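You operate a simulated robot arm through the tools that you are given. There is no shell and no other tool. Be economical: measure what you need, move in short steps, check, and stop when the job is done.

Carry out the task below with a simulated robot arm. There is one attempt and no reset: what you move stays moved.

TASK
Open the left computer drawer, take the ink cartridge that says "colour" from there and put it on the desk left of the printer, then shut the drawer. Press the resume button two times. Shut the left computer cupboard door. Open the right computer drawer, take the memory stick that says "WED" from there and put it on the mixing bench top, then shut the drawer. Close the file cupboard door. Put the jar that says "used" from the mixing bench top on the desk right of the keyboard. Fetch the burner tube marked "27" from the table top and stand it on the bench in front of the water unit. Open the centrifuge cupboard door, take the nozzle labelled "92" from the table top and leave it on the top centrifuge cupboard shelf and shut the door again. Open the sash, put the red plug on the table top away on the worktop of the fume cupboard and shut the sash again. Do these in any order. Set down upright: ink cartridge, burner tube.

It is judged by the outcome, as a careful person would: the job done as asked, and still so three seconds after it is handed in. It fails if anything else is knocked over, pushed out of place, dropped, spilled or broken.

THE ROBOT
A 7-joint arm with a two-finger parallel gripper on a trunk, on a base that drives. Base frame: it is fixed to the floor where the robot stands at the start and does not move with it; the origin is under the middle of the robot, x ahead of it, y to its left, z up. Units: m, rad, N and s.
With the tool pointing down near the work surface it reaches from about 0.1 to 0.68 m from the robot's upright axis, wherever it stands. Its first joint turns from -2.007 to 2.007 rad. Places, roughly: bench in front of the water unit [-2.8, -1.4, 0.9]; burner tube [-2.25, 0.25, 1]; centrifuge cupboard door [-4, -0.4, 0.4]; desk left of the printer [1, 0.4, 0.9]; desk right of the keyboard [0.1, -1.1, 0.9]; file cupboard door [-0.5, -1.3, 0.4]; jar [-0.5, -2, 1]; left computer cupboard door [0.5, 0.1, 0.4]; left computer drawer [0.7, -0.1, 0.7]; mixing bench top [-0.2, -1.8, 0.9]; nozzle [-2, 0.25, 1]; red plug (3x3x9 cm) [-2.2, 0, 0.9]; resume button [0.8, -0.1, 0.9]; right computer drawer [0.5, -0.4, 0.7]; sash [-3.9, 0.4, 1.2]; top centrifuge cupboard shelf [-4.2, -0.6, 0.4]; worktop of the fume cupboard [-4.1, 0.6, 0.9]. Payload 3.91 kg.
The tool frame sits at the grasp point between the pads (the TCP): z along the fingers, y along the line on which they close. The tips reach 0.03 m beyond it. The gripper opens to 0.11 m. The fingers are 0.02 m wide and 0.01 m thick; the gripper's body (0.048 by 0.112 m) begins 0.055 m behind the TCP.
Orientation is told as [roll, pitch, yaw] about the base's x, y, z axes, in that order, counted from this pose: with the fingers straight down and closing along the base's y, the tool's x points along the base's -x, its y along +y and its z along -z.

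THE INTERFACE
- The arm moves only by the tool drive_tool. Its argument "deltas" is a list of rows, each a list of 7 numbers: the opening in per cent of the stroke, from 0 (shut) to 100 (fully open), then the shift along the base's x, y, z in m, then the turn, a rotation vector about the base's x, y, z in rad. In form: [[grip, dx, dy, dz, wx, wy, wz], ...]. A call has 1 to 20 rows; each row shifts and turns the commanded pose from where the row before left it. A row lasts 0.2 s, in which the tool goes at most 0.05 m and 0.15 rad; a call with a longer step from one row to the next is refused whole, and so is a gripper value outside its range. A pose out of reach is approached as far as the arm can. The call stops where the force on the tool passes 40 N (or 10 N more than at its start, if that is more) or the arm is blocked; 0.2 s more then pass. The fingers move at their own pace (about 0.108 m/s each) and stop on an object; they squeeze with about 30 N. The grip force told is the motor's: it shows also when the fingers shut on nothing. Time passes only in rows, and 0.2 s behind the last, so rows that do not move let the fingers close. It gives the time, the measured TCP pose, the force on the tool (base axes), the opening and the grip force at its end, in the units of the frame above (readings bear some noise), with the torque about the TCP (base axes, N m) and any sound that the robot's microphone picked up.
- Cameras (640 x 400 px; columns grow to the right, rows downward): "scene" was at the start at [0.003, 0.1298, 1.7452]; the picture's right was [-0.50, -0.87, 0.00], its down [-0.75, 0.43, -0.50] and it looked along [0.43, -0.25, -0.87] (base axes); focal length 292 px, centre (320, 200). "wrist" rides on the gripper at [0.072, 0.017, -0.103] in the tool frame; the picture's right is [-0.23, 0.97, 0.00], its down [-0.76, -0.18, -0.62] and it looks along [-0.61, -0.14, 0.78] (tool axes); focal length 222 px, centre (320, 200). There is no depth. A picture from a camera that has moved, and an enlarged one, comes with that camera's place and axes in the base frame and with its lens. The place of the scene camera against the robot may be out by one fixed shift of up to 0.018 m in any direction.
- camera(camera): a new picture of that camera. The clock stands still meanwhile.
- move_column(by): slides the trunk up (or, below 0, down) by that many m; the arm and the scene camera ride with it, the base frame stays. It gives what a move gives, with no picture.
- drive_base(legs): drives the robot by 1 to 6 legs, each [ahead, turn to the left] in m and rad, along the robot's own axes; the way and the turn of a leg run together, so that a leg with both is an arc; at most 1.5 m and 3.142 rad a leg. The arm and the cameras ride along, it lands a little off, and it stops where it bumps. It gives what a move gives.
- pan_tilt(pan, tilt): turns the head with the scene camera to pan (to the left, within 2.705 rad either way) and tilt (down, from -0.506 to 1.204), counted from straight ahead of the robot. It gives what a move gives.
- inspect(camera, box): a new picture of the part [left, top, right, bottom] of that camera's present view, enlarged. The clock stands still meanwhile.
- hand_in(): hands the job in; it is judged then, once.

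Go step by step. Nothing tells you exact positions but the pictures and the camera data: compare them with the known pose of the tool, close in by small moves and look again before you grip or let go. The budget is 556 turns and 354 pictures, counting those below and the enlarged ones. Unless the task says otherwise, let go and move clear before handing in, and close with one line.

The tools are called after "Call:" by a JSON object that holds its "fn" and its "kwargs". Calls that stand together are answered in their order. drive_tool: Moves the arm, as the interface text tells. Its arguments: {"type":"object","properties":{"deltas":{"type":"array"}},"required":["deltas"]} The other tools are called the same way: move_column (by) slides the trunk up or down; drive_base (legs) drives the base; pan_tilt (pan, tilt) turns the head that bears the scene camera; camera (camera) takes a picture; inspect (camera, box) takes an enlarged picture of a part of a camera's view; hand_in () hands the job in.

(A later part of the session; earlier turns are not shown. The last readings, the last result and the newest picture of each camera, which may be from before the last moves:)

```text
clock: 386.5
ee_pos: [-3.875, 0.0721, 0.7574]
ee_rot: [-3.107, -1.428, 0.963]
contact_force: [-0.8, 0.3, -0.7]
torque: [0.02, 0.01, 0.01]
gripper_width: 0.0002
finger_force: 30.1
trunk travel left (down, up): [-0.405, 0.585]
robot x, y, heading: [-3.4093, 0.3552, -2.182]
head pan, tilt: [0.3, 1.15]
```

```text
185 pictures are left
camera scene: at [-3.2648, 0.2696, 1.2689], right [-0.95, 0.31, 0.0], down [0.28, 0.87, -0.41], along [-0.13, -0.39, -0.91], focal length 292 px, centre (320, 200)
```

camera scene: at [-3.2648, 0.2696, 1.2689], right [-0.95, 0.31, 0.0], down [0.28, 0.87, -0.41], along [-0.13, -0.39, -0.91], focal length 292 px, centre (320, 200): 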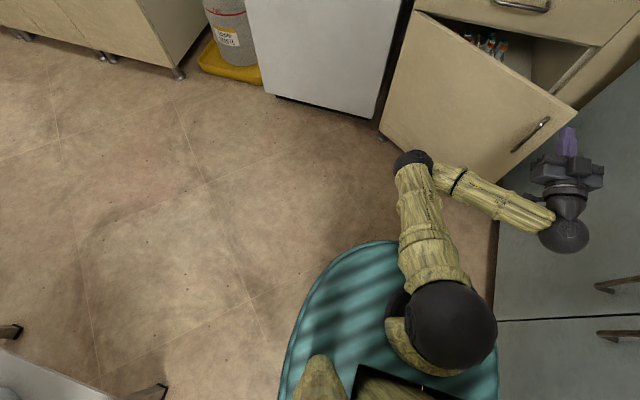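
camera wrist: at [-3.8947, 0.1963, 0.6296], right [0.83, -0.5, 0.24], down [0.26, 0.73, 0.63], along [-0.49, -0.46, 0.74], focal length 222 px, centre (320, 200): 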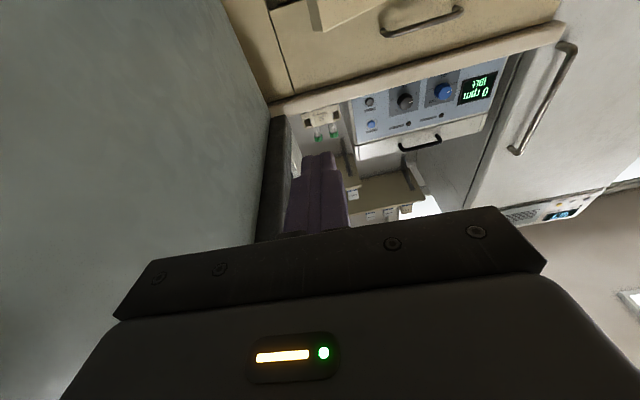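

I'll instead open it from above with the fingers pointing down behind the door edge. I move away, raise, and turn the tool downward.

Call:
{"fn": "drive_tool", "kwargs": {"deltas": [[0, 0.036, 0.005, 0, 0, 0, 0], [0, 0.036, 0.005, 0, 0, 0, 0], [0, 0.036, 0.005, 0, 0, 0, 0]]}}

Call:
{"fn": "move_column", "kwargs": {"by": 0.3}}

Call:
{"fn": "drive_tool", "kwargs": {"deltas": [[0, 0, 0, 0, 0.114, -0.0795, 0], [0, 0, 0, 0, 0.114, -0.0795, 0], [0, 0, 0, 0, 0.114, -0.0795, 0], [0, 0, 0, 0, 0.114, -0.0795, 0], [0, 0, 0, 0, 0.114, -0.0795, 0], [0, 0, 0, 0, 0.114, -0.0795, 0], [0, 0, 0, 0, 0.114, -0.0795, 0], [0, 0, 0, 0, 0.114, -0.0795, 0], [0, 0, 0, 0, 0.114, -0.0795, 0]]}}

Call:
{"fn": "camera", "kwargs": {"camera": "scene"}}

Call:
{"fn": "camera", "kwargs": {"camera": "wrist"}}

```text
clock: 387.3
ee_pos: [-3.8212, 0.0829, 0.8023]
ee_rot: [3.044, -1.279, 1.067]
contact_force: [-0.1, -0.2, 0.8]
torque: [-0.03, 0.04, 0.01]
gripper_width: 0.0
finger_force: 30.3
out of reach, approached as far as the arm can: row 2, 3
trunk travel left (down, up): [-0.405, 0.585]
robot x, y, heading: [-3.4136, 0.3547, -2.186]
head pan, tilt: [0.3, 1.15]
stopped in row 3: the arm was blocked; the commanded pose is now the measured one
```

```text
clock: 390.3
ee_pos: [-3.8214, 0.0824, 1.1009]
ee_rot: [3.044, -1.28, 1.067]
contact_force: [0.2, 1.0, -0.1]
torque: [0.01, 0.0, -0.03]
gripper_width: 0.0001
finger_force: 30.0
trunk travel left (down, up): [-0.705, 0.285]
robot x, y, heading: [-3.4121, 0.3579, -2.182]
head pan, tilt: [0.3, 1.15]
```

```text
clock: 390.9
ee_pos: [-3.8332, 0.0787, 1.1799]
ee_rot: [2.833, -1.347, 1.289]
contact_force: [0.3, 1.0, 1.0]
torque: [-0.02, -0.03, -0.01]
gripper_width: 0.0
finger_force: 29.6
out of reach, approached as far as the arm can: row 1, 2
trunk travel left (down, up): [-0.705, 0.285]
robot x, y, heading: [-3.4075, 0.3514, -2.181]
head pan, tilt: [0.3, 1.15]
stopped in row 3: the arm was blocked; the commanded pose is now the measured one
```

```text
184 pictures are left
camera scene: at [-3.2644, 0.2691, 1.5689], right [-0.95, 0.31, 0.0], down [0.28, 0.87, -0.41], along [-0.13, -0.39, -0.91], focal length 292 px, centre (320, 200)
```

scene: 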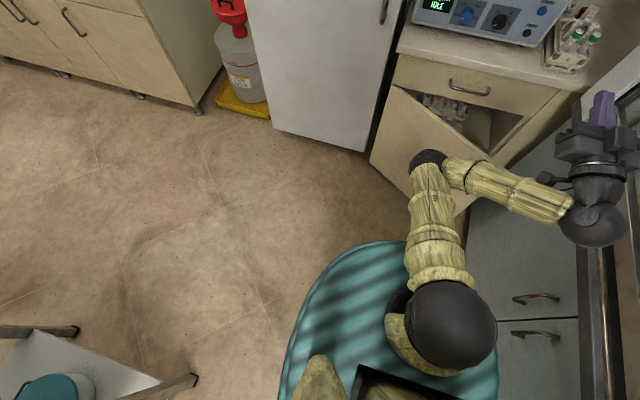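

```text
183 pictures are left
camera wrist: at [-3.767, 0.1372, 1.0881], right [0.83, -0.49, 0.29], down [0.24, 0.76, 0.6], along [-0.51, -0.42, 0.75], focal length 222 px, centre (320, 200)
```

wrist: 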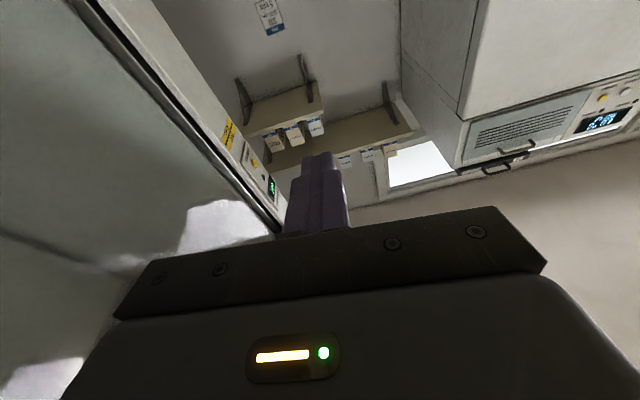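

The wrist is at a joint limit in this arm branch. I back off and turn away from the fume cupboard to unwind in free space.

Call:
{"fn": "drive_base", "kwargs": {"legs": [[-0.15, 0], [0, 1.2]]}}

Call:
{"fn": "pan_tilt", "kwargs": {"pan": -0.3, "tilt": 0.9}}

Call:
{"fn": "camera", "kwargs": {"camera": "scene"}}

```text
clock: 393.9
ee_pos: [-3.5559, 0.0277, 1.179]
ee_rot: [2.84, -1.346, 1.801]
contact_force: [-0.1, 1.1, 0.2]
torque: [-0.03, 0.0, 0.02]
gripper_width: 0.0001
finger_force: 30.0
trunk travel left (down, up): [-0.705, 0.285]
robot x, y, heading: [-3.3265, 0.478, -1.665]
head pan, tilt: [0.3, 1.15]
stopped in leg 2: the robot was blocked; the commanded pose is now the measured one
```

```text
clock: 394.9
ee_pos: [-3.555, 0.0286, 1.1793]
ee_rot: [2.84, -1.346, 1.801]
contact_force: [0.0, -1.0, 0.2]
torque: [-0.01, 0.02, 0.0]
gripper_width: 0.0
finger_force: 29.8
trunk travel left (down, up): [-0.705, 0.285]
robot x, y, heading: [-3.3234, 0.4766, -1.671]
head pan, tilt: [-0.3, 0.901]
```

```text
182 pictures are left
camera scene: at [-3.1909, 0.4614, 1.5858], right [-0.92, 0.39, 0.0], down [0.3, 0.72, -0.62], along [-0.24, -0.57, -0.78], focal length 292 px, centre (320, 200)
```

scene: 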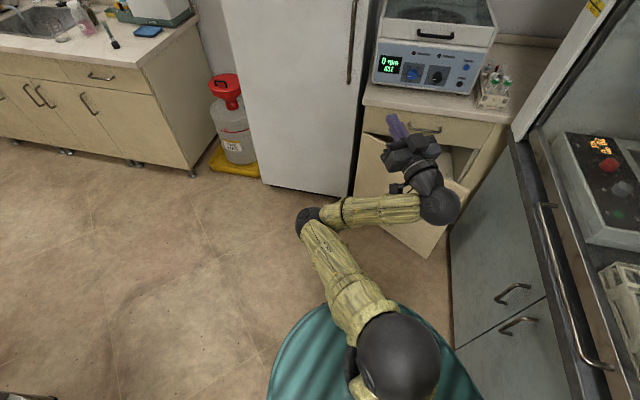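

The robot's rear bumped something slightly. I extend the hand forward into free space so the elbow straightens.

Call:
{"fn": "drive_tool", "kwargs": {"deltas": [[0, 0.0171, -0.0363, -0.01, 0, 0, 0], [0, 0.0171, -0.0363, -0.01, 0, 0, 0], [0, 0.0171, -0.0363, -0.01, 0, 0, 0], [0, 0.0171, -0.0363, -0.01, 0, 0, 0], [0, 0.0171, -0.0363, -0.01, 0, 0, 0], [0, 0.0171, -0.0363, -0.01, 0, 0, 0]]}}

Call:
{"fn": "camera", "kwargs": {"camera": "scene"}}

```text
clock: 396.3
ee_pos: [-3.4528, -0.1908, 1.1169]
ee_rot: [2.838, -1.347, 1.804]
contact_force: [-0.5, -0.2, -0.3]
torque: [0.0, 0.0, 0.0]
gripper_width: 0.0
finger_force: 29.9
trunk travel left (down, up): [-0.705, 0.285]
robot x, y, heading: [-3.3268, 0.4784, -1.668]
head pan, tilt: [-0.3, 0.901]
```

```text
181 pictures are left
camera scene: at [-3.1911, 0.4611, 1.5858], right [-0.92, 0.39, 0.0], down [0.3, 0.72, -0.62], along [-0.24, -0.57, -0.78], focal length 292 px, centre (320, 200)
```

scene: 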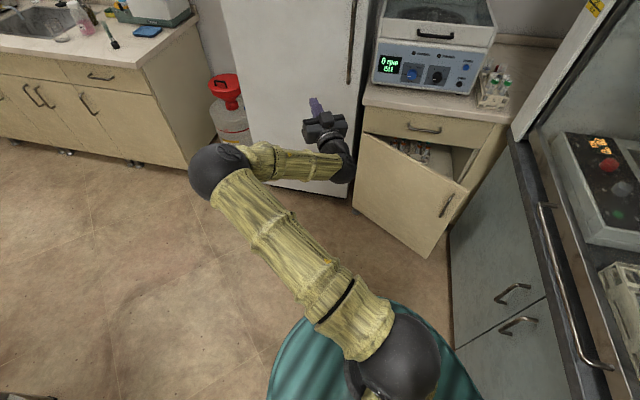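

Call:
{"fn": "drive_tool", "kwargs": {"deltas": [[0, 0, 0, 0, 0.136, 0.0323, 0], [0, 0, 0, 0, 0.136, 0.0323, 0], [0, 0, 0, 0, 0.136, 0.0323, 0], [0, 0, 0, 0, 0.136, 0.0323, 0]]}}

Call:
{"fn": "camera", "kwargs": {"camera": "scene"}}

```text
clock: 397.3
ee_pos: [-3.4536, -0.1892, 1.1195]
ee_rot: [-0.309, -1.236, -1.335]
contact_force: [-0.5, -0.5, -0.7]
torque: [-0.01, 0.02, 0.02]
gripper_width: 0.0
finger_force: 29.9
trunk travel left (down, up): [-0.705, 0.285]
robot x, y, heading: [-3.3234, 0.4775, -1.665]
head pan, tilt: [-0.3, 0.901]
```

```text
180 pictures are left
camera scene: at [-3.1913, 0.462, 1.5858], right [-0.92, 0.39, 0.0], down [0.3, 0.72, -0.62], along [-0.24, -0.57, -0.78], focal length 292 px, centre (320, 200)
```

scene: 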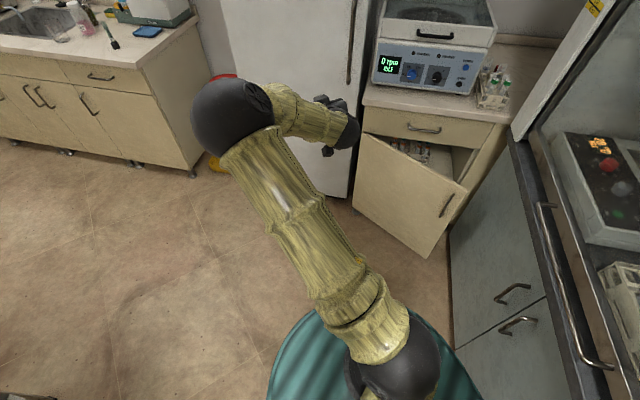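

Call:
{"fn": "drive_tool", "kwargs": {"deltas": [[0, 0, 0, 0, 0.13, -0.0153, 0], [0, 0, 0, 0, 0.13, -0.0153, 0], [0, 0, 0, 0, 0.13, -0.0153, 0], [0, 0, 0, 0, 0.13, -0.0153, 0], [0, 0, 0, 0, 0.13, -0.0153, 0], [0, 0, 0, 0, 0.13, -0.0153, 0]]}}

```text
clock: 398.7
ee_pos: [-3.452, -0.1913, 1.1184]
ee_rot: [-0.03, -0.467, -1.56]
contact_force: [0.3, 0.6, -0.8]
torque: [-0.01, 0.0, -0.02]
gripper_width: 0.0
finger_force: 30.2
trunk travel left (down, up): [-0.705, 0.285]
robot x, y, heading: [-3.3245, 0.4755, -1.67]
head pan, tilt: [-0.3, 0.901]
```

Back in the normal posture. I turn to face the cupboard again and come closer.

Call:
{"fn": "drive_base", "kwargs": {"legs": [[0, -0.52], [0.22, 0]]}}

Call:
{"fn": "pan_tilt", "kwargs": {"pan": 0.2, "tilt": 1.1}}

Call:
{"fn": "camera", "kwargs": {"camera": "scene"}}

Call:
{"fn": "camera", "kwargs": {"camera": "wrist"}}

```text
clock: 401.9
ee_pos: [-3.8969, -0.2236, 1.1189]
ee_rot: [-0.03, -0.468, -2.079]
contact_force: [-0.1, -0.3, 0.6]
torque: [0.02, -0.02, 0.01]
gripper_width: 0.0002
finger_force: 30.2
trunk travel left (down, up): [-0.705, 0.285]
robot x, y, heading: [-3.4552, 0.292, -2.189]
head pan, tilt: [-0.3, 0.901]
```

```text
clock: 402.8
ee_pos: [-3.8965, -0.2239, 1.1189]
ee_rot: [-0.03, -0.467, -2.081]
contact_force: [-0.7, -0.4, -0.2]
torque: [-0.02, 0.01, 0.0]
gripper_width: 0.0
finger_force: 29.5
trunk travel left (down, up): [-0.705, 0.285]
robot x, y, heading: [-3.4565, 0.2938, -2.187]
head pan, tilt: [0.201, 1.1]
```

```text
179 pictures are left
camera scene: at [-3.3157, 0.206, 1.572], right [-0.91, 0.4, 0.0], down [0.36, 0.81, -0.45], along [-0.18, -0.42, -0.89], focal length 292 px, centre (320, 200)
```

scene: 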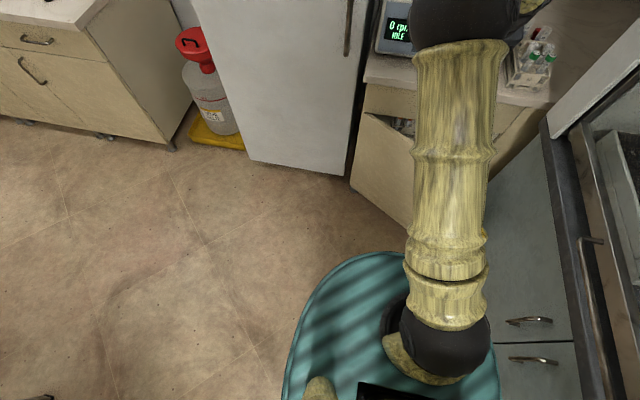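

```text
178 pictures are left
camera wrist: at [-3.8247, -0.1359, 1.1792], right [0.74, -0.66, 0.08], down [-0.33, -0.27, 0.9], along [-0.58, -0.7, -0.42], focal length 222 px, centre (320, 200)
```

wrist: 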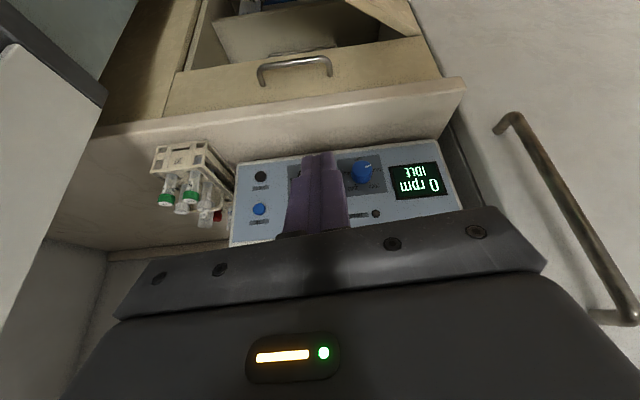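

Call:
{"fn": "drive_tool", "kwargs": {"deltas": [[0, -0.0327, 0.0222, 0, 0, 0, 0], [0, -0.0327, 0.0222, 0, 0, 0, 0], [0, -0.0327, 0.0222, 0, 0, 0, 0], [0, -0.0327, 0.0222, 0, 0, 0, 0]]}}

Call:
{"fn": "move_column", "kwargs": {"by": -0.3}}

Call:
{"fn": "camera", "kwargs": {"camera": "wrist"}}

Call:
{"fn": "camera", "kwargs": {"camera": "scene"}}

```text
clock: 403.8
ee_pos: [-4.0279, -0.1334, 1.1192]
ee_rot: [-0.029, -0.468, -2.081]
contact_force: [0.4, -0.1, 0.2]
torque: [-0.02, -0.01, 0.0]
gripper_width: 0.0002
finger_force: 29.8
trunk travel left (down, up): [-0.705, 0.285]
robot x, y, heading: [-3.4579, 0.2961, -2.182]
head pan, tilt: [0.201, 1.1]
```

```text
clock: 406.8
ee_pos: [-4.0268, -0.134, 0.8193]
ee_rot: [-0.031, -0.466, -2.079]
contact_force: [-0.3, 0.5, 0.2]
torque: [0.01, -0.01, 0.01]
gripper_width: 0.0002
finger_force: 30.3
trunk travel left (down, up): [-0.405, 0.585]
robot x, y, heading: [-3.4551, 0.2929, -2.187]
head pan, tilt: [0.201, 1.1]
```

```text
177 pictures are left
camera wrist: at [-3.9553, -0.0472, 0.8796], right [0.74, -0.66, 0.08], down [-0.33, -0.27, 0.9], along [-0.58, -0.7, -0.42], focal length 222 px, centre (320, 200)
```

wrist: 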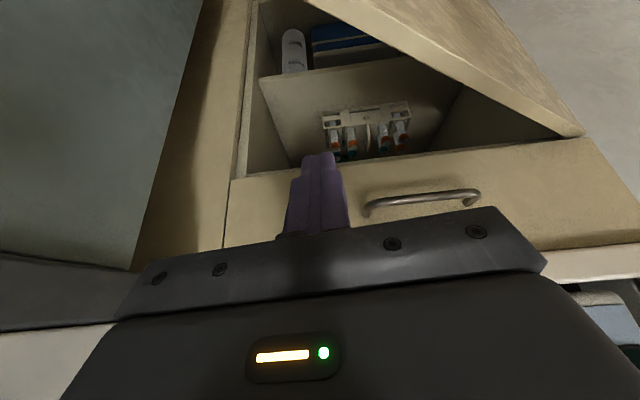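

```text
176 pictures are left
camera scene: at [-3.3156, 0.2061, 1.272], right [-0.91, 0.4, 0.0], down [0.36, 0.82, -0.45], along [-0.18, -0.42, -0.89], focal length 292 px, centre (320, 200)
```

scene: 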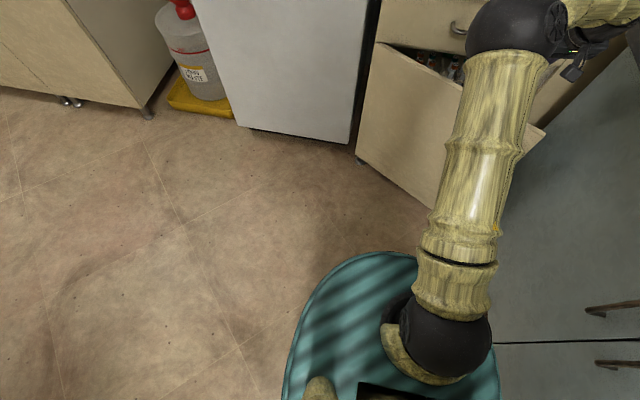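

Call:
{"fn": "drive_tool", "kwargs": {"deltas": [[0, 0, 0, -0.04, 0, 0, 0], [0, 0, 0, -0.04, 0, 0, 0], [0, 0, 0, -0.04, 0, 0, 0], [0, 0, 0, -0.035, 0, 0, 0]]}}

Call:
{"fn": "camera", "kwargs": {"camera": "wrist"}}

```text
clock: 407.8
ee_pos: [-4.0277, -0.134, 0.6653]
ee_rot: [-0.03, -0.467, -2.08]
contact_force: [0.7, 0.2, 0.1]
torque: [0.0, -0.01, 0.01]
gripper_width: 0.0
finger_force: 30.0
trunk travel left (down, up): [-0.405, 0.585]
robot x, y, heading: [-3.4525, 0.2934, -2.185]
head pan, tilt: [0.201, 1.1]
```

```text
175 pictures are left
camera wrist: at [-3.9561, -0.0474, 0.7248], right [0.74, -0.66, 0.08], down [-0.33, -0.27, 0.9], along [-0.58, -0.7, -0.42], focal length 222 px, centre (320, 200)
```

wrist: 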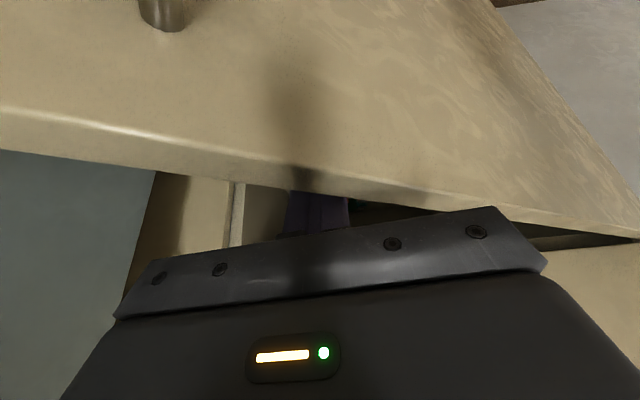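

The finger is behind the door's inner face. I sweep the door open along the hinge arc.

Call:
{"fn": "drive_tool", "kwargs": {"deltas": [[0, 0.0374, 0.0197, 0, 0, 0, 0], [0, 0.0392, 0.0158, 0, 0, 0, 0], [0, 0.0405, 0.0119, 0, 0, 0, 0], [0, 0.0415, 0.0077, 0, 0, 0, 0], [0, 0.0421, 0.0035, 0, 0, 0, 0], [0, 0.0422, -0.0006, 0, 0, 0, 0]]}}

Call:
{"fn": "camera", "kwargs": {"camera": "scene"}}

```text
clock: 409.2
ee_pos: [-3.7839, -0.0763, 0.6644]
ee_rot: [-0.031, -0.468, -2.08]
contact_force: [0.3, -0.1, -0.3]
torque: [0.02, 0.01, 0.01]
gripper_width: 0.0
finger_force: 30.2
trunk travel left (down, up): [-0.405, 0.585]
robot x, y, heading: [-3.453, 0.2949, -2.19]
head pan, tilt: [0.201, 1.1]
```

```text
174 pictures are left
camera scene: at [-3.3157, 0.2061, 1.272], right [-0.91, 0.4, 0.0], down [0.36, 0.82, -0.45], along [-0.18, -0.42, -0.89], focal length 292 px, centre (320, 200)
```

scene: 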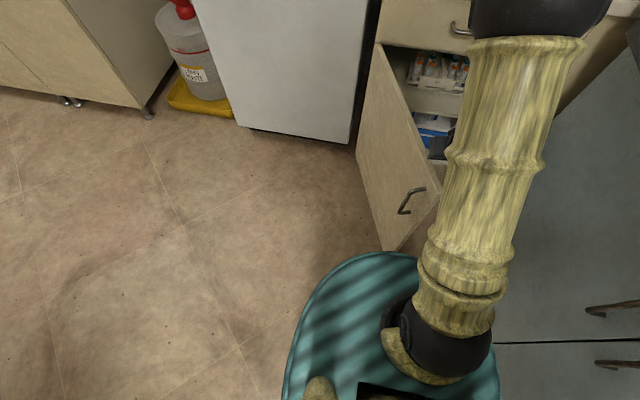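

Working well. I continue the sweep.

Call:
{"fn": "drive_tool", "kwargs": {"deltas": [[0, 0.042, -0.0049, 0, 0, 0, 0], [0, 0.0412, -0.009, 0, 0, 0, 0], [0, 0.0401, -0.0132, 0, 0, 0, 0], [0, 0.0386, -0.0171, 0, 0, 0, 0], [0, 0.0367, -0.0208, 0, 0, 0, 0]]}}

Call:
{"fn": "camera", "kwargs": {"camera": "scene"}}

```text
clock: 410.4
ee_pos: [-3.5863, -0.1399, 0.6656]
ee_rot: [-0.03, -0.468, -2.08]
contact_force: [0.0, -0.7, 0.4]
torque: [-0.01, -0.02, 0.03]
gripper_width: 0.0002
finger_force: 29.6
trunk travel left (down, up): [-0.405, 0.585]
robot x, y, heading: [-3.4539, 0.2965, -2.184]
head pan, tilt: [0.201, 1.1]
```

```text
173 pictures are left
camera scene: at [-3.3156, 0.2061, 1.272], right [-0.91, 0.4, 0.0], down [0.36, 0.82, -0.45], along [-0.18, -0.42, -0.89], focal length 292 px, centre (320, 200)
```

scene: 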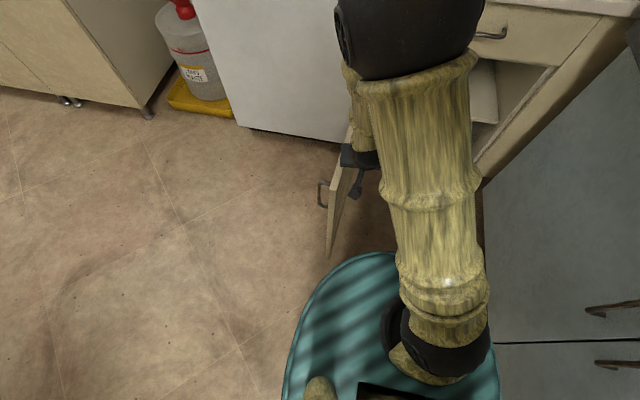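

Call:
{"fn": "drive_tool", "kwargs": {"deltas": [[0, 0.0344, -0.0245, 0, 0, 0, 0], [0, 0.0319, -0.0277, 0, 0, 0, 0], [0, 0.0289, -0.0307, 0, 0, 0, 0], [0, 0.0257, -0.0335, 0, 0, 0, 0], [0, 0.0223, -0.0358, 0, 0, 0, 0]]}}

Call:
{"fn": "camera", "kwargs": {"camera": "scene"}}

```text
clock: 411.0
ee_pos: [-3.5287, -0.1824, 0.6639]
ee_rot: [-0.036, -0.46, -2.093]
contact_force: [-3.9, 5.1, 0.3]
torque: [-0.03, -0.02, -0.01]
gripper_width: 0.0
finger_force: 29.9
trunk travel left (down, up): [-0.405, 0.585]
robot x, y, heading: [-3.4597, 0.2916, -2.188]
head pan, tilt: [0.201, 1.1]
stopped in row 3: the force on the tool passed its limit (the readings are from after the stop); the commanded pose is now the measured one
```

```text
172 pictures are left
camera scene: at [-3.3159, 0.2065, 1.2721], right [-0.91, 0.4, 0.0], down [0.36, 0.81, -0.45], along [-0.18, -0.42, -0.89], focal length 292 px, centre (320, 200)
```

scene: 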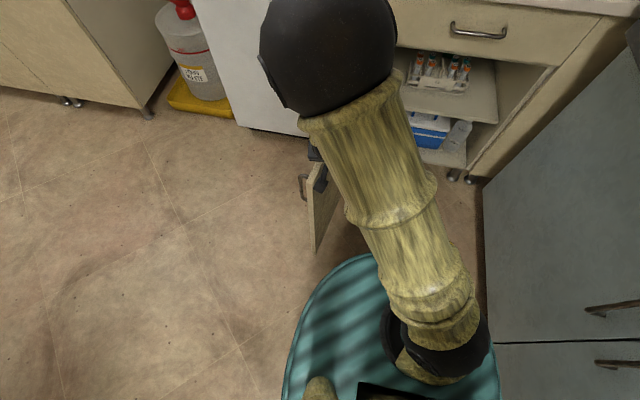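

The door is open to its stop (about 95°). Now I raise the hand and drive round to fetch nozzle 92.

Call:
{"fn": "move_column", "kwargs": {"by": 0.45}}

Call:
{"fn": "drive_base", "kwargs": {"legs": [[-0.45, -0.6], [0, 0.9], [0.28, 0]]}}

Call:
{"fn": "pan_tilt", "kwargs": {"pan": 0.0, "tilt": 1.0}}

Call:
{"fn": "camera", "kwargs": {"camera": "scene"}}

```text
refused: 0.45 is not a number from -0.4 to 0.4
```

```text
clock: 417.6
ee_pos: [-3.1081, -0.1752, 0.6628]
ee_rot: [-0.038, -0.461, -1.775]
contact_force: [0.4, -0.4, -1.2]
torque: [0.04, 0.02, 0.02]
gripper_width: 0.0001
finger_force: 30.1
trunk travel left (down, up): [-0.405, 0.585]
robot x, y, heading: [-3.1833, 0.3015, -1.874]
head pan, tilt: [0.201, 1.1]
```

```text
clock: 418.3
ee_pos: [-3.1064, -0.1748, 0.6617]
ee_rot: [-0.036, -0.462, -1.775]
contact_force: [0.8, 0.4, 0.2]
torque: [0.02, 0.02, 0.03]
gripper_width: 0.0002
finger_force: 30.0
trunk travel left (down, up): [-0.405, 0.585]
robot x, y, heading: [-3.1868, 0.3001, -1.874]
head pan, tilt: [0.0, 1.0]
```

```text
171 pictures are left
camera scene: at [-3.0368, 0.2558, 1.2786], right [-0.95, 0.3, 0.0], down [0.25, 0.8, -0.54], along [-0.16, -0.52, -0.84], focal length 292 px, centre (320, 200)
```

scene: 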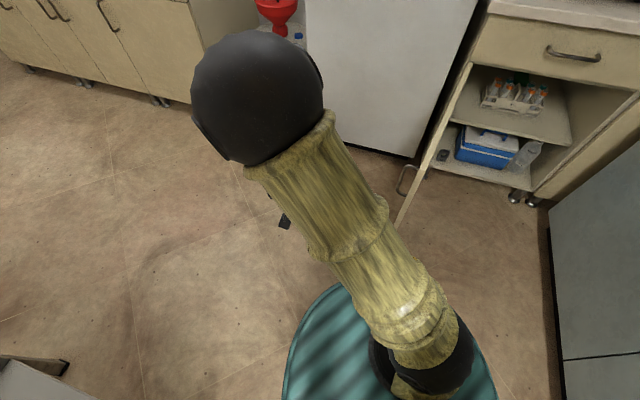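

Call:
{"fn": "move_column", "kwargs": {"by": 0.4}}

Call:
{"fn": "move_column", "kwargs": {"by": 0.15}}

Call:
{"fn": "drive_base", "kwargs": {"legs": [[0, 1.05], [1.03, 0], [0, 1.776]]}}

Call:
{"fn": "pan_tilt", "kwargs": {"pan": 0.0, "tilt": 0.9}}

Call:
{"fn": "camera", "kwargs": {"camera": "scene"}}

Call:
{"fn": "camera", "kwargs": {"camera": "wrist"}}

```text
clock: 422.1
ee_pos: [-3.1072, -0.1757, 1.0634]
ee_rot: [-0.038, -0.462, -1.774]
contact_force: [-1.4, 0.0, -1.0]
torque: [0.0, -0.01, -0.03]
gripper_width: 0.0
finger_force: 29.9
trunk travel left (down, up): [-0.805, 0.185]
robot x, y, heading: [-3.1853, 0.3034, -1.875]
head pan, tilt: [0.0, 1.0]
```

```text
clock: 423.9
ee_pos: [-3.1076, -0.1742, 1.2123]
ee_rot: [-0.037, -0.461, -1.776]
contact_force: [0.3, 0.0, 0.3]
torque: [0.04, 0.0, 0.02]
gripper_width: 0.0
finger_force: 29.9
trunk travel left (down, up): [-0.955, 0.035]
robot x, y, heading: [-3.1817, 0.3016, -1.87]
head pan, tilt: [0.0, 1.0]
```

```text
clock: 436.2
ee_pos: [-2.3793, 0.0166, 1.2132]
ee_rot: [-0.037, -0.461, 1.021]
contact_force: [-0.1, -0.5, 0.1]
torque: [0.01, -0.02, 0.01]
gripper_width: 0.0003
finger_force: 30.1
trunk travel left (down, up): [-0.955, 0.035]
robot x, y, heading: [-2.4668, -0.457, 0.922]
head pan, tilt: [0.0, 1.0]
```

```text
clock: 436.8
ee_pos: [-2.3804, 0.0153, 1.2132]
ee_rot: [-0.036, -0.461, 1.018]
contact_force: [-0.9, 1.1, -0.3]
torque: [0.01, 0.03, -0.02]
gripper_width: 0.0003
finger_force: 29.8
trunk travel left (down, up): [-0.955, 0.035]
robot x, y, heading: [-2.4665, -0.4554, 0.924]
head pan, tilt: [0.0, 0.901]
```

```text
170 pictures are left
camera scene: at [-2.5761, -0.3426, 1.8358], right [0.8, -0.6, 0.0], down [-0.47, -0.62, -0.62], along [0.38, 0.49, -0.78], focal length 292 px, centre (320, 200)
```

scene: 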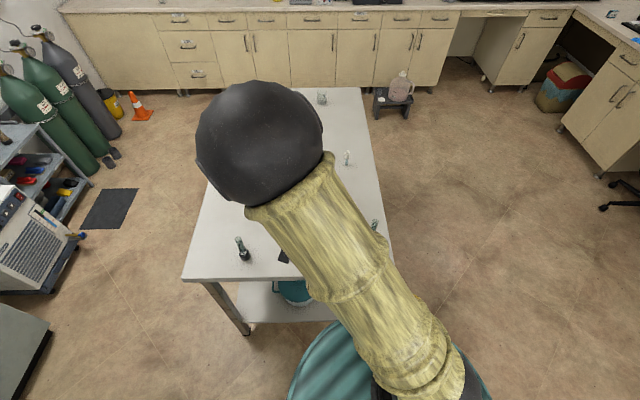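

```text
169 pictures are left
camera wrist: at [-2.4559, -0.0673, 1.2737], right [-0.71, 0.7, 0.07], down [0.34, 0.26, 0.9], along [0.61, 0.67, -0.42], focal length 222 px, centre (320, 200)
```

wrist: 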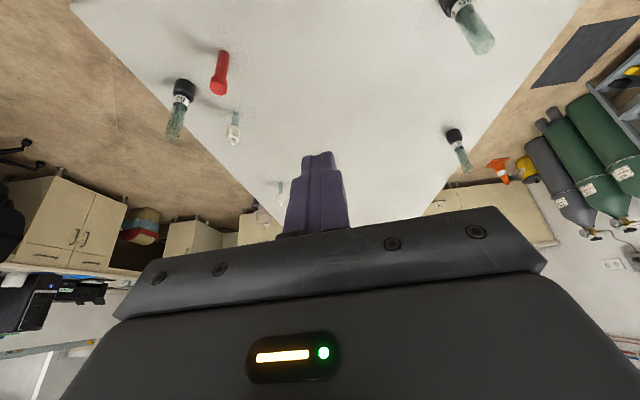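

Tube 62 and the plug crowd this side of the nozzle, so I'll approach it from the table's other side (facing -n).

Call:
{"fn": "drive_base", "kwargs": {"legs": [[0, -1.544], [0.66, 0], [0, 1.571], [0.65, 0], [0, 1.571]]}}

Call:
{"fn": "camera", "kwargs": {"camera": "scene"}}

Call:
{"fn": "camera", "kwargs": {"camera": "wrist"}}

```text
clock: 455.1
ee_pos: [-2.0152, -0.2236, 1.2134]
ee_rot: [-0.038, -0.462, 2.588]
contact_force: [0.1, 1.2, 0.7]
torque: [-0.02, 0.0, 0.02]
gripper_width: 0.0
finger_force: 29.6
trunk travel left (down, up): [-0.955, 0.035]
robot x, y, heading: [-1.542, -0.3103, 2.49]
head pan, tilt: [0.0, 0.901]
```

```text
168 pictures are left
camera scene: at [-1.6425, -0.4151, 1.8358], right [0.6, 0.8, 0.0], down [0.62, -0.47, -0.62], along [-0.49, 0.38, -0.78], focal length 292 px, centre (320, 200)
```

scene: 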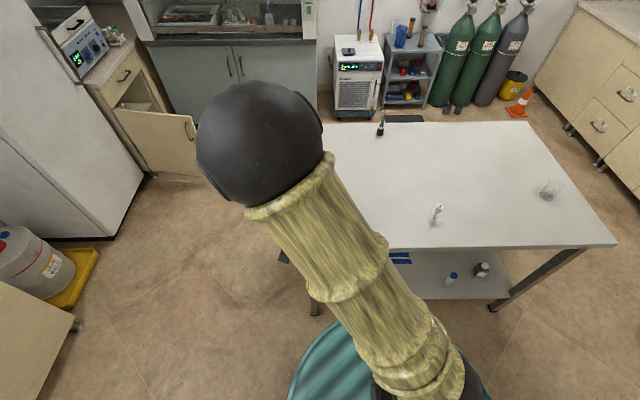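

```text
167 pictures are left
camera wrist: at [-1.9334, -0.2994, 1.2736], right [-0.7, -0.71, 0.07], down [-0.26, 0.34, 0.9], along [-0.67, 0.61, -0.42], focal length 222 px, centre (320, 200)
```

wrist: 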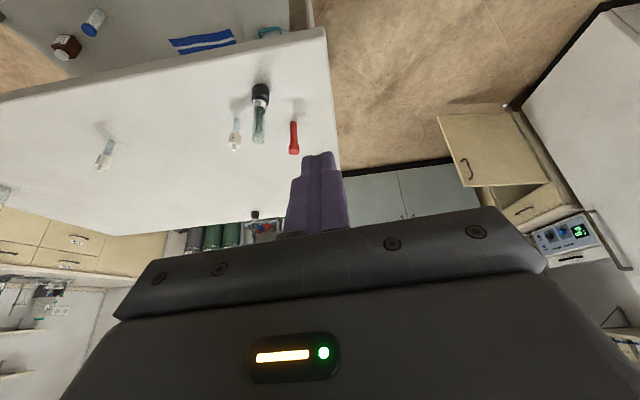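

Call:
{"fn": "drive_tool", "kwargs": {"deltas": [[60, 0.0038, 0.0393, 0, 0.0684, 0.1106, 0], [60, 0.0038, 0.0393, 0, 0.0684, 0.1106, 0], [60, 0.0038, 0.0393, 0, 0.0684, 0.1106, 0], [60, 0.0038, 0.0393, 0, 0, 0, -0.04], [60, 0.0038, 0.0393, 0, 0, 0, -0.04], [60, 0.0038, 0.0393, 0, 0, 0, 0]]}}

Call:
{"fn": "camera", "kwargs": {"camera": "wrist"}}

Call:
{"fn": "camera", "kwargs": {"camera": "scene"}}

```text
clock: 456.5
ee_pos: [-1.991, 0.0182, 1.2146]
ee_rot: [-0.034, -0.851, 2.509]
contact_force: [-0.4, -0.2, -0.5]
torque: [-0.01, 0.04, 0.02]
gripper_width: 0.066
finger_force: 0.2
trunk travel left (down, up): [-0.955, 0.035]
robot x, y, heading: [-1.5436, -0.3137, 2.493]
head pan, tilt: [0.0, 0.901]
```

```text
166 pictures are left
camera wrist: at [-1.9032, -0.0742, 1.2288], right [-0.72, -0.68, 0.15], down [0.07, 0.14, 0.99], along [-0.69, 0.72, -0.05], focal length 222 px, centre (320, 200)
```

wrist: 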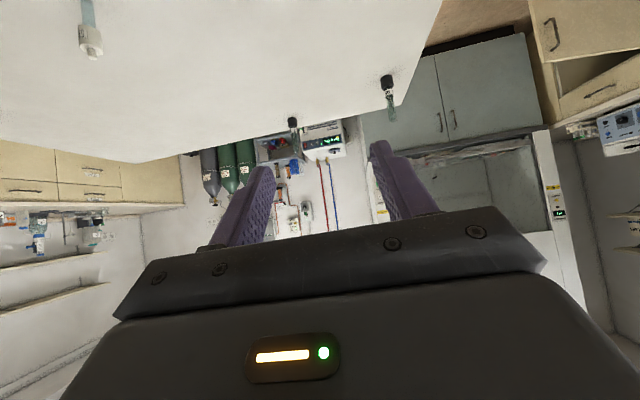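

```text
165 pictures are left
camera scene: at [-1.6415, -0.4123, 1.8361], right [0.61, 0.8, 0.0], down [0.62, -0.48, -0.62], along [-0.49, 0.37, -0.78], focal length 292 px, centre (320, 200)
```

scene: 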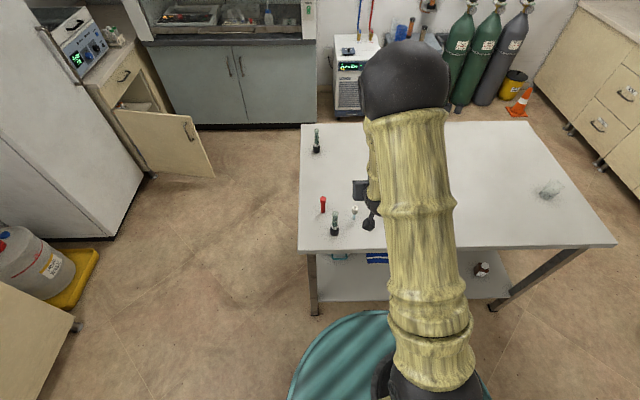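

Call:
{"fn": "drive_tool", "kwargs": {"deltas": [[60, 0.0243, -0.0175, -0.035, 0, 0, 0], [60, 0.0243, -0.0175, -0.035, 0, 0, 0], [60, 0.0, 0.0, -0.03, 0, 0, 0]]}}

Call:
{"fn": "camera", "kwargs": {"camera": "wrist"}}

Call:
{"fn": "inspect", "kwargs": {"camera": "scene", "box": [300, 170, 420, 260]}}

```text
clock: 457.3
ee_pos: [-1.9458, -0.0194, 1.1125]
ee_rot: [-0.036, -0.852, 2.51]
contact_force: [0.7, -0.1, 0.5]
torque: [-0.02, 0.0, 0.02]
gripper_width: 0.0659
finger_force: 0.2
trunk travel left (down, up): [-0.955, 0.035]
robot x, y, heading: [-1.5435, -0.3135, 2.491]
head pan, tilt: [0.0, 0.901]
```

```text
164 pictures are left
camera wrist: at [-1.857, -0.1105, 1.1269], right [-0.72, -0.68, 0.15], down [0.07, 0.14, 0.99], along [-0.69, 0.72, -0.06], focal length 222 px, centre (320, 200)
```

wrist: 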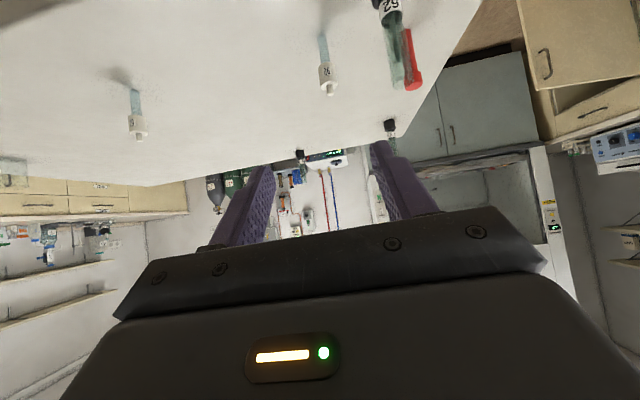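

```text
4.44 times, centred on (360, 215) of scene
camera zoom: at [-1.6438, -0.4134, 1.8359], right [0.6, 0.8, 0.0], down [0.62, -0.47, -0.62], along [-0.49, 0.37, -0.78], focal length 1297 px, centre (142, 133)
```

zoom: 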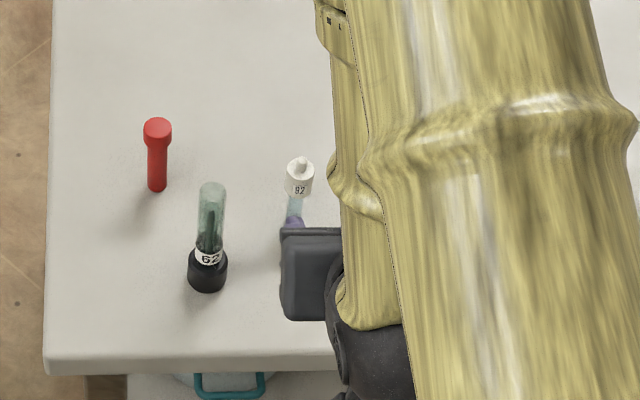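

Call:
{"fn": "drive_tool", "kwargs": {"deltas": [[55, -0.0365, 0.0249, 0, 0, 0, 0], [55, -0.0365, 0.0249, 0, 0, 0, 0], [55, -0.0365, 0.0249, 0, 0, 0, 0], [55, -0.0365, 0.0249, 0, 0, 0, 0], [55, 0, 0, -0.035, 0, 0, 0], [55, 0, 0, -0.035, 0, 0, 0]]}}

Call:
{"fn": "camera", "kwargs": {"camera": "wrist"}}

Call:
{"fn": "inspect", "kwargs": {"camera": "scene", "box": [300, 170, 420, 260]}}

```text
clock: 458.7
ee_pos: [-2.0915, 0.0792, 1.0435]
ee_rot: [-0.036, -0.852, 2.51]
contact_force: [-0.1, 1.1, 0.3]
torque: [0.0, 0.0, -0.01]
gripper_width: 0.0605
finger_force: 0.0
trunk travel left (down, up): [-0.955, 0.035]
robot x, y, heading: [-1.5432, -0.3097, 2.493]
head pan, tilt: [0.0, 0.901]
```

```text
162 pictures are left
camera wrist: at [-2.0032, -0.0127, 1.0569], right [-0.72, -0.68, 0.15], down [0.07, 0.14, 0.99], along [-0.69, 0.72, -0.05], focal length 222 px, centre (320, 200)
```

wrist: 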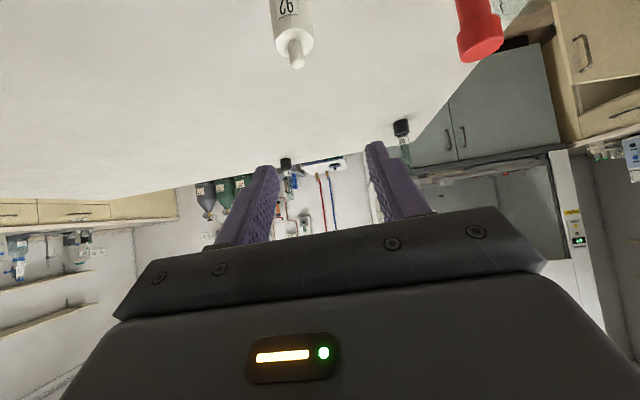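

```text
4.44 times, centred on (360, 215) of scene
camera zoom: at [-1.6435, -0.4141, 1.8359], right [0.6, 0.8, 0.0], down [0.62, -0.47, -0.62], along [-0.49, 0.38, -0.78], focal length 1297 px, centre (142, 133)
```

zoom: 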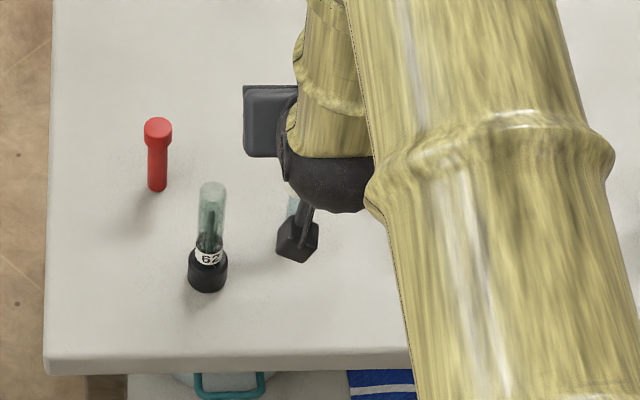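

Call:
{"fn": "drive_tool", "kwargs": {"deltas": [[55, 0.001, 0.0, -0.035, 0, 0, 0], [55, 0.001, 0, -0.035, 0, 0, 0], [55, 0, 0, -0.03, 0, 0, 0]]}}

Call:
{"fn": "camera", "kwargs": {"camera": "wrist"}}

```text
clock: 459.5
ee_pos: [-2.0906, 0.0767, 0.9449]
ee_rot: [-0.037, -0.853, 2.509]
contact_force: [-0.5, -0.7, -0.6]
torque: [0.02, 0.03, 0.02]
gripper_width: 0.0602
finger_force: 0.0
trunk travel left (down, up): [-0.955, 0.035]
robot x, y, heading: [-1.5401, -0.3123, 2.495]
head pan, tilt: [0.0, 0.901]
```

```text
160 pictures are left
camera wrist: at [-2.0016, -0.0137, 0.9579], right [-0.72, -0.68, 0.15], down [0.07, 0.14, 0.99], along [-0.69, 0.72, -0.05], focal length 222 px, centre (320, 200)
```

wrist: 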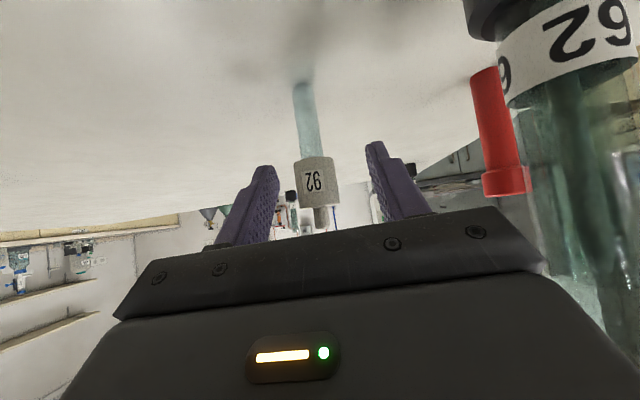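

The nozzle cap (92) is between the fingers. I close and lift straight up.

Call:
{"fn": "drive_tool", "kwargs": {"deltas": [[0, 0, 0, 0, 0, 0, 0], [0, 0, 0, 0, 0, 0, 0], [0, 0, 0, 0, 0, 0, 0], [0, 0, 0, 0.03, 0, 0, 0], [0, 0, 0, 0.04, 0, 0, 0], [0, 0, 0, 0.04, 0, 0, 0], [0, 0, 0, 0.04, 0, 0, 0]]}}

Call:
{"fn": "camera", "kwargs": {"camera": "wrist"}}

```text
clock: 461.1
ee_pos: [-2.0884, 0.0788, 1.0922]
ee_rot: [-0.036, -0.849, 2.507]
contact_force: [0.0, -0.6, -0.6]
torque: [-0.03, -0.01, 0.01]
gripper_width: 0.0225
finger_force: 24.8
trunk travel left (down, up): [-0.955, 0.035]
robot x, y, heading: [-1.54, -0.3131, 2.494]
head pan, tilt: [0.0, 0.901]
```

```text
159 pictures are left
camera wrist: at [-1.9999, -0.013, 1.1069], right [-0.72, -0.68, 0.15], down [0.07, 0.14, 0.99], along [-0.69, 0.72, -0.06], focal length 222 px, centre (320, 200)
```

wrist: 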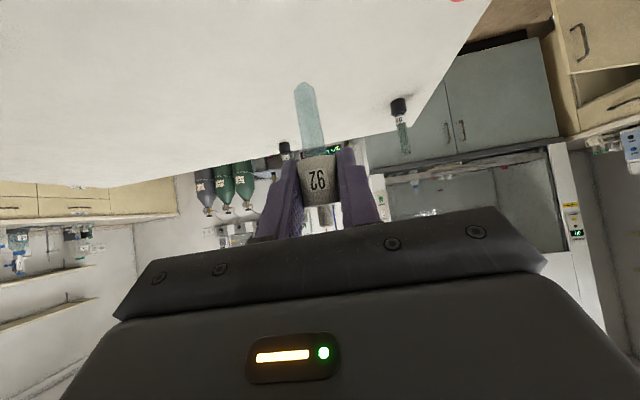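

Nozzle held. I retract it and drive back toward the centrifuge cupboard.

Call:
{"fn": "drive_tool", "kwargs": {"deltas": [[0, 0, 0, 0.04, 0, 0, 0], [0, 0, 0, 0.04, 0, 0, 0], [0, 0.036, -0.026, 0, 0, 0, 0], [0, 0.036, -0.026, 0, 0, 0, 0], [0, 0.036, -0.026, 0, 0, 0, 0], [0, 0.036, -0.026, 0, 0, 0, 0]]}}

Call:
{"fn": "drive_base", "kwargs": {"legs": [[0, 1.6], [0.62, 0], [0, -1.66], [1.45, 0]]}}

Call:
{"fn": "pan_tilt", "kwargs": {"pan": 0.4, "tilt": 0.9}}

Call:
{"fn": "camera", "kwargs": {"camera": "scene"}}

```text
clock: 462.5
ee_pos: [-1.9462, -0.0239, 1.1724]
ee_rot: [-0.038, -0.852, 2.509]
contact_force: [-0.7, 0.3, -0.4]
torque: [0.02, 0.03, 0.02]
gripper_width: 0.023
finger_force: 25.1
trunk travel left (down, up): [-0.955, 0.035]
robot x, y, heading: [-1.5423, -0.3109, 2.494]
head pan, tilt: [0.0, 0.901]
```

```text
clock: 480.6
ee_pos: [-3.4192, 0.3874, 1.1709]
ee_rot: [-0.035, -0.852, 2.475]
contact_force: [-0.4, -0.4, -1.4]
torque: [-0.01, -0.02, 0.02]
gripper_width: 0.023
finger_force: 24.4
trunk travel left (down, up): [-0.955, 0.035]
robot x, y, heading: [-3.024, 0.0819, 2.459]
head pan, tilt: [0.0, 0.901]
```

```text
clock: 481.5
ee_pos: [-3.4193, 0.3862, 1.1716]
ee_rot: [-0.037, -0.851, 2.474]
contact_force: [0.0, 0.2, -0.9]
torque: [0.0, 0.02, 0.02]
gripper_width: 0.0232
finger_force: 24.4
trunk travel left (down, up): [-0.955, 0.035]
robot x, y, heading: [-3.0271, 0.0812, 2.456]
head pan, tilt: [0.4, 0.901]
```

```text
158 pictures are left
camera scene: at [-3.1418, -0.0405, 1.8358], right [0.28, 0.96, 0.0], down [0.75, -0.22, -0.62], along [-0.6, 0.17, -0.78], focal length 292 px, centre (320, 200)
```

scene: 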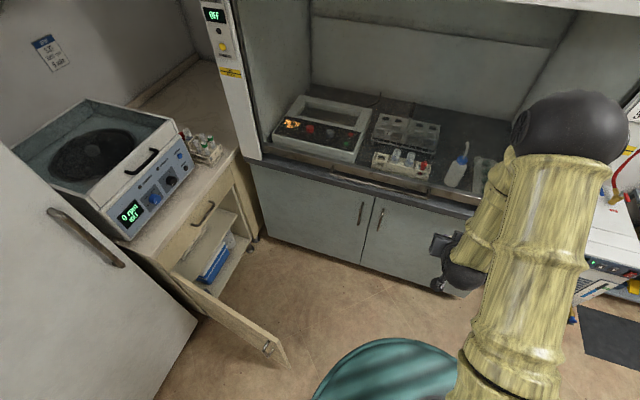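

The open door's tip is near n -2.70, leaving a corridor about 0.7 m wide beside the fume cupboard. I manoeuvre into it with an S-curve.

Call:
{"fn": "drive_base", "kwargs": {"legs": [[0, -0.35], [0.25, 0], [0, 2.497], [-0.33, 0], [0, -1.1]]}}

Call:
{"fn": "camera", "kwargs": {"camera": "scene"}}

```text
clock: 494.9
ee_pos: [-3.5875, 0.4163, 1.1725]
ee_rot: [-0.036, -0.851, -2.716]
contact_force: [0.8, -0.6, -0.1]
torque: [0.03, -0.05, -0.02]
gripper_width: 0.0232
finger_force: 25.1
trunk travel left (down, up): [-0.955, 0.035]
robot x, y, heading: [-3.1378, 0.6278, -2.736]
head pan, tilt: [0.4, 0.901]
```

```text
157 pictures are left
camera scene: at [-3.0682, 0.4648, 1.8358], right [-0.72, 0.69, 0.0], down [0.54, 0.57, -0.62], along [-0.43, -0.45, -0.78], focal length 292 px, centre (320, 200)
```

scene: 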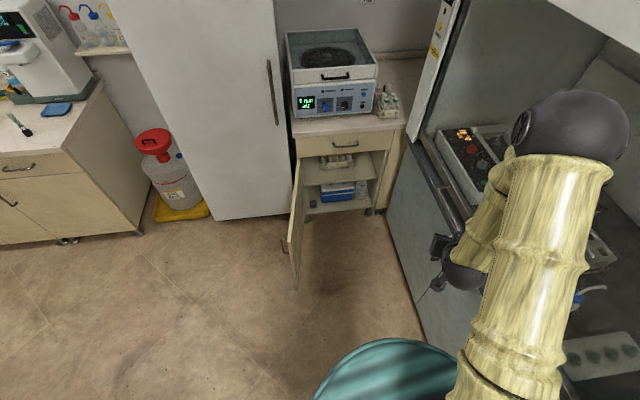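

Call:
{"fn": "drive_base", "kwargs": {"legs": [[0.49, 0.545]]}}

Call:
{"fn": "pan_tilt", "kwargs": {"pan": 0.15, "tilt": 1.0}}

Call:
{"fn": "camera", "kwargs": {"camera": "scene"}}

```text
clock: 497.9
ee_pos: [-3.8009, -0.0895, 1.1726]
ee_rot: [-0.037, -0.851, -2.183]
contact_force: [0.5, 0.2, 0.2]
torque: [0.0, -0.04, 0.01]
gripper_width: 0.0231
finger_force: 24.7
trunk travel left (down, up): [-0.955, 0.035]
robot x, y, heading: [-3.5242, 0.3217, -2.208]
head pan, tilt: [0.4, 0.901]
```

```text
clock: 498.6
ee_pos: [-3.7997, -0.0883, 1.1716]
ee_rot: [-0.036, -0.853, -2.185]
contact_force: [0.7, -0.3, -0.9]
torque: [0.01, 0.0, 0.02]
gripper_width: 0.0227
finger_force: 25.0
trunk travel left (down, up): [-0.955, 0.035]
robot x, y, heading: [-3.5202, 0.3238, -2.206]
head pan, tilt: [0.15, 1.0]
```

```text
156 pictures are left
camera scene: at [-3.3882, 0.2271, 1.8286], right [-0.88, 0.47, 0.0], down [0.39, 0.74, -0.54], along [-0.25, -0.48, -0.84], focal length 292 px, centre (320, 200)
```

scene: 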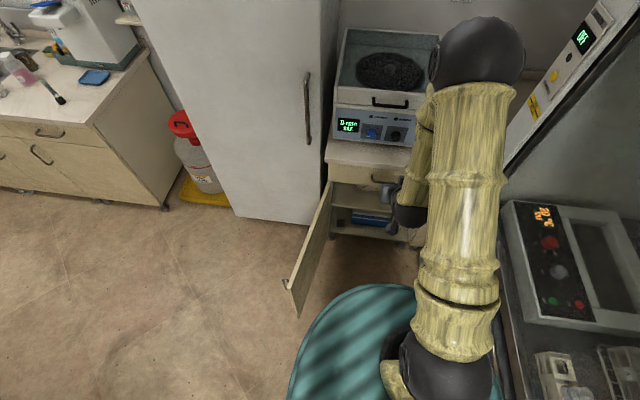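

In place. I try edging 8 cm closer.

Call:
{"fn": "drive_base", "kwargs": {"legs": [[0.08, 0.015]]}}

Call:
{"fn": "move_column", "kwargs": {"by": -0.4}}

Call:
{"fn": "camera", "kwargs": {"camera": "wrist"}}

Call:
{"fn": "camera", "kwargs": {"camera": "scene"}}

```text
clock: 499.7
ee_pos: [-3.8415, -0.16, 1.1704]
ee_rot: [-0.037, -0.85, -2.169]
contact_force: [-0.5, 0.2, -0.5]
torque: [0.01, -0.01, -0.01]
gripper_width: 0.0228
finger_force: 24.3
trunk travel left (down, up): [-0.955, 0.035]
robot x, y, heading: [-3.568, 0.2605, -2.19]
head pan, tilt: [0.15, 1.0]
```

```text
clock: 503.5
ee_pos: [-3.8404, -0.1592, 0.7727]
ee_rot: [-0.037, -0.851, -2.166]
contact_force: [0.2, -0.1, -0.3]
torque: [-0.02, 0.01, 0.01]
gripper_width: 0.023
finger_force: 24.6
trunk travel left (down, up): [-0.555, 0.435]
robot x, y, heading: [-3.5652, 0.2551, -2.195]
head pan, tilt: [0.15, 1.0]
```

```text
155 pictures are left
camera wrist: at [-3.7538, -0.0678, 0.7861], right [0.71, -0.69, 0.15], down [-0.14, 0.06, 0.99], along [-0.69, -0.72, -0.06], focal length 222 px, centre (320, 200)
```

wrist: 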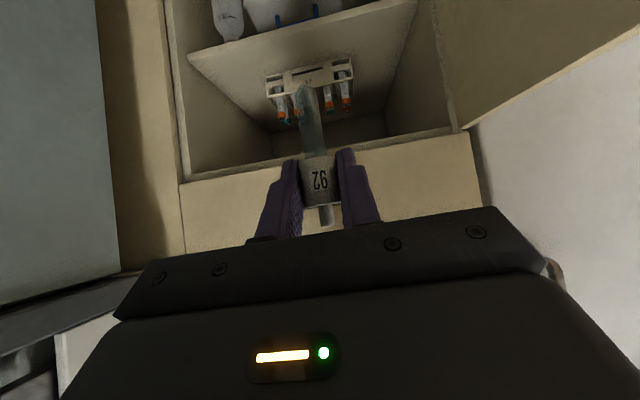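

```text
154 pictures are left
camera scene: at [-3.4343, 0.1635, 1.4286], right [-0.89, 0.45, 0.0], down [0.38, 0.75, -0.54], along [-0.24, -0.48, -0.84], focal length 292 px, centre (320, 200)
```

scene: 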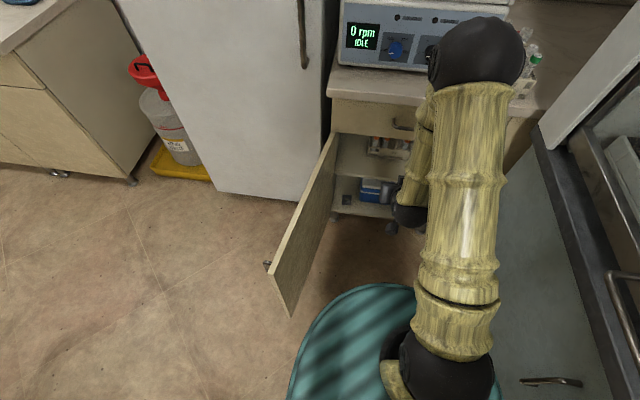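

The top shelf is at z≈0.40, with free space to the right of the rack. I try edging a little closer.

Call:
{"fn": "drive_base", "kwargs": {"legs": [[0.05, 0]]}}

```text
clock: 504.4
ee_pos: [-3.8709, -0.1989, 0.7709]
ee_rot: [-0.038, -0.849, -2.167]
contact_force: [0.2, 0.0, -0.8]
torque: [0.0, 0.02, 0.01]
gripper_width: 0.0228
finger_force: 24.6
trunk travel left (down, up): [-0.555, 0.435]
robot x, y, heading: [-3.5971, 0.2162, -2.193]
head pan, tilt: [0.15, 1.0]
```

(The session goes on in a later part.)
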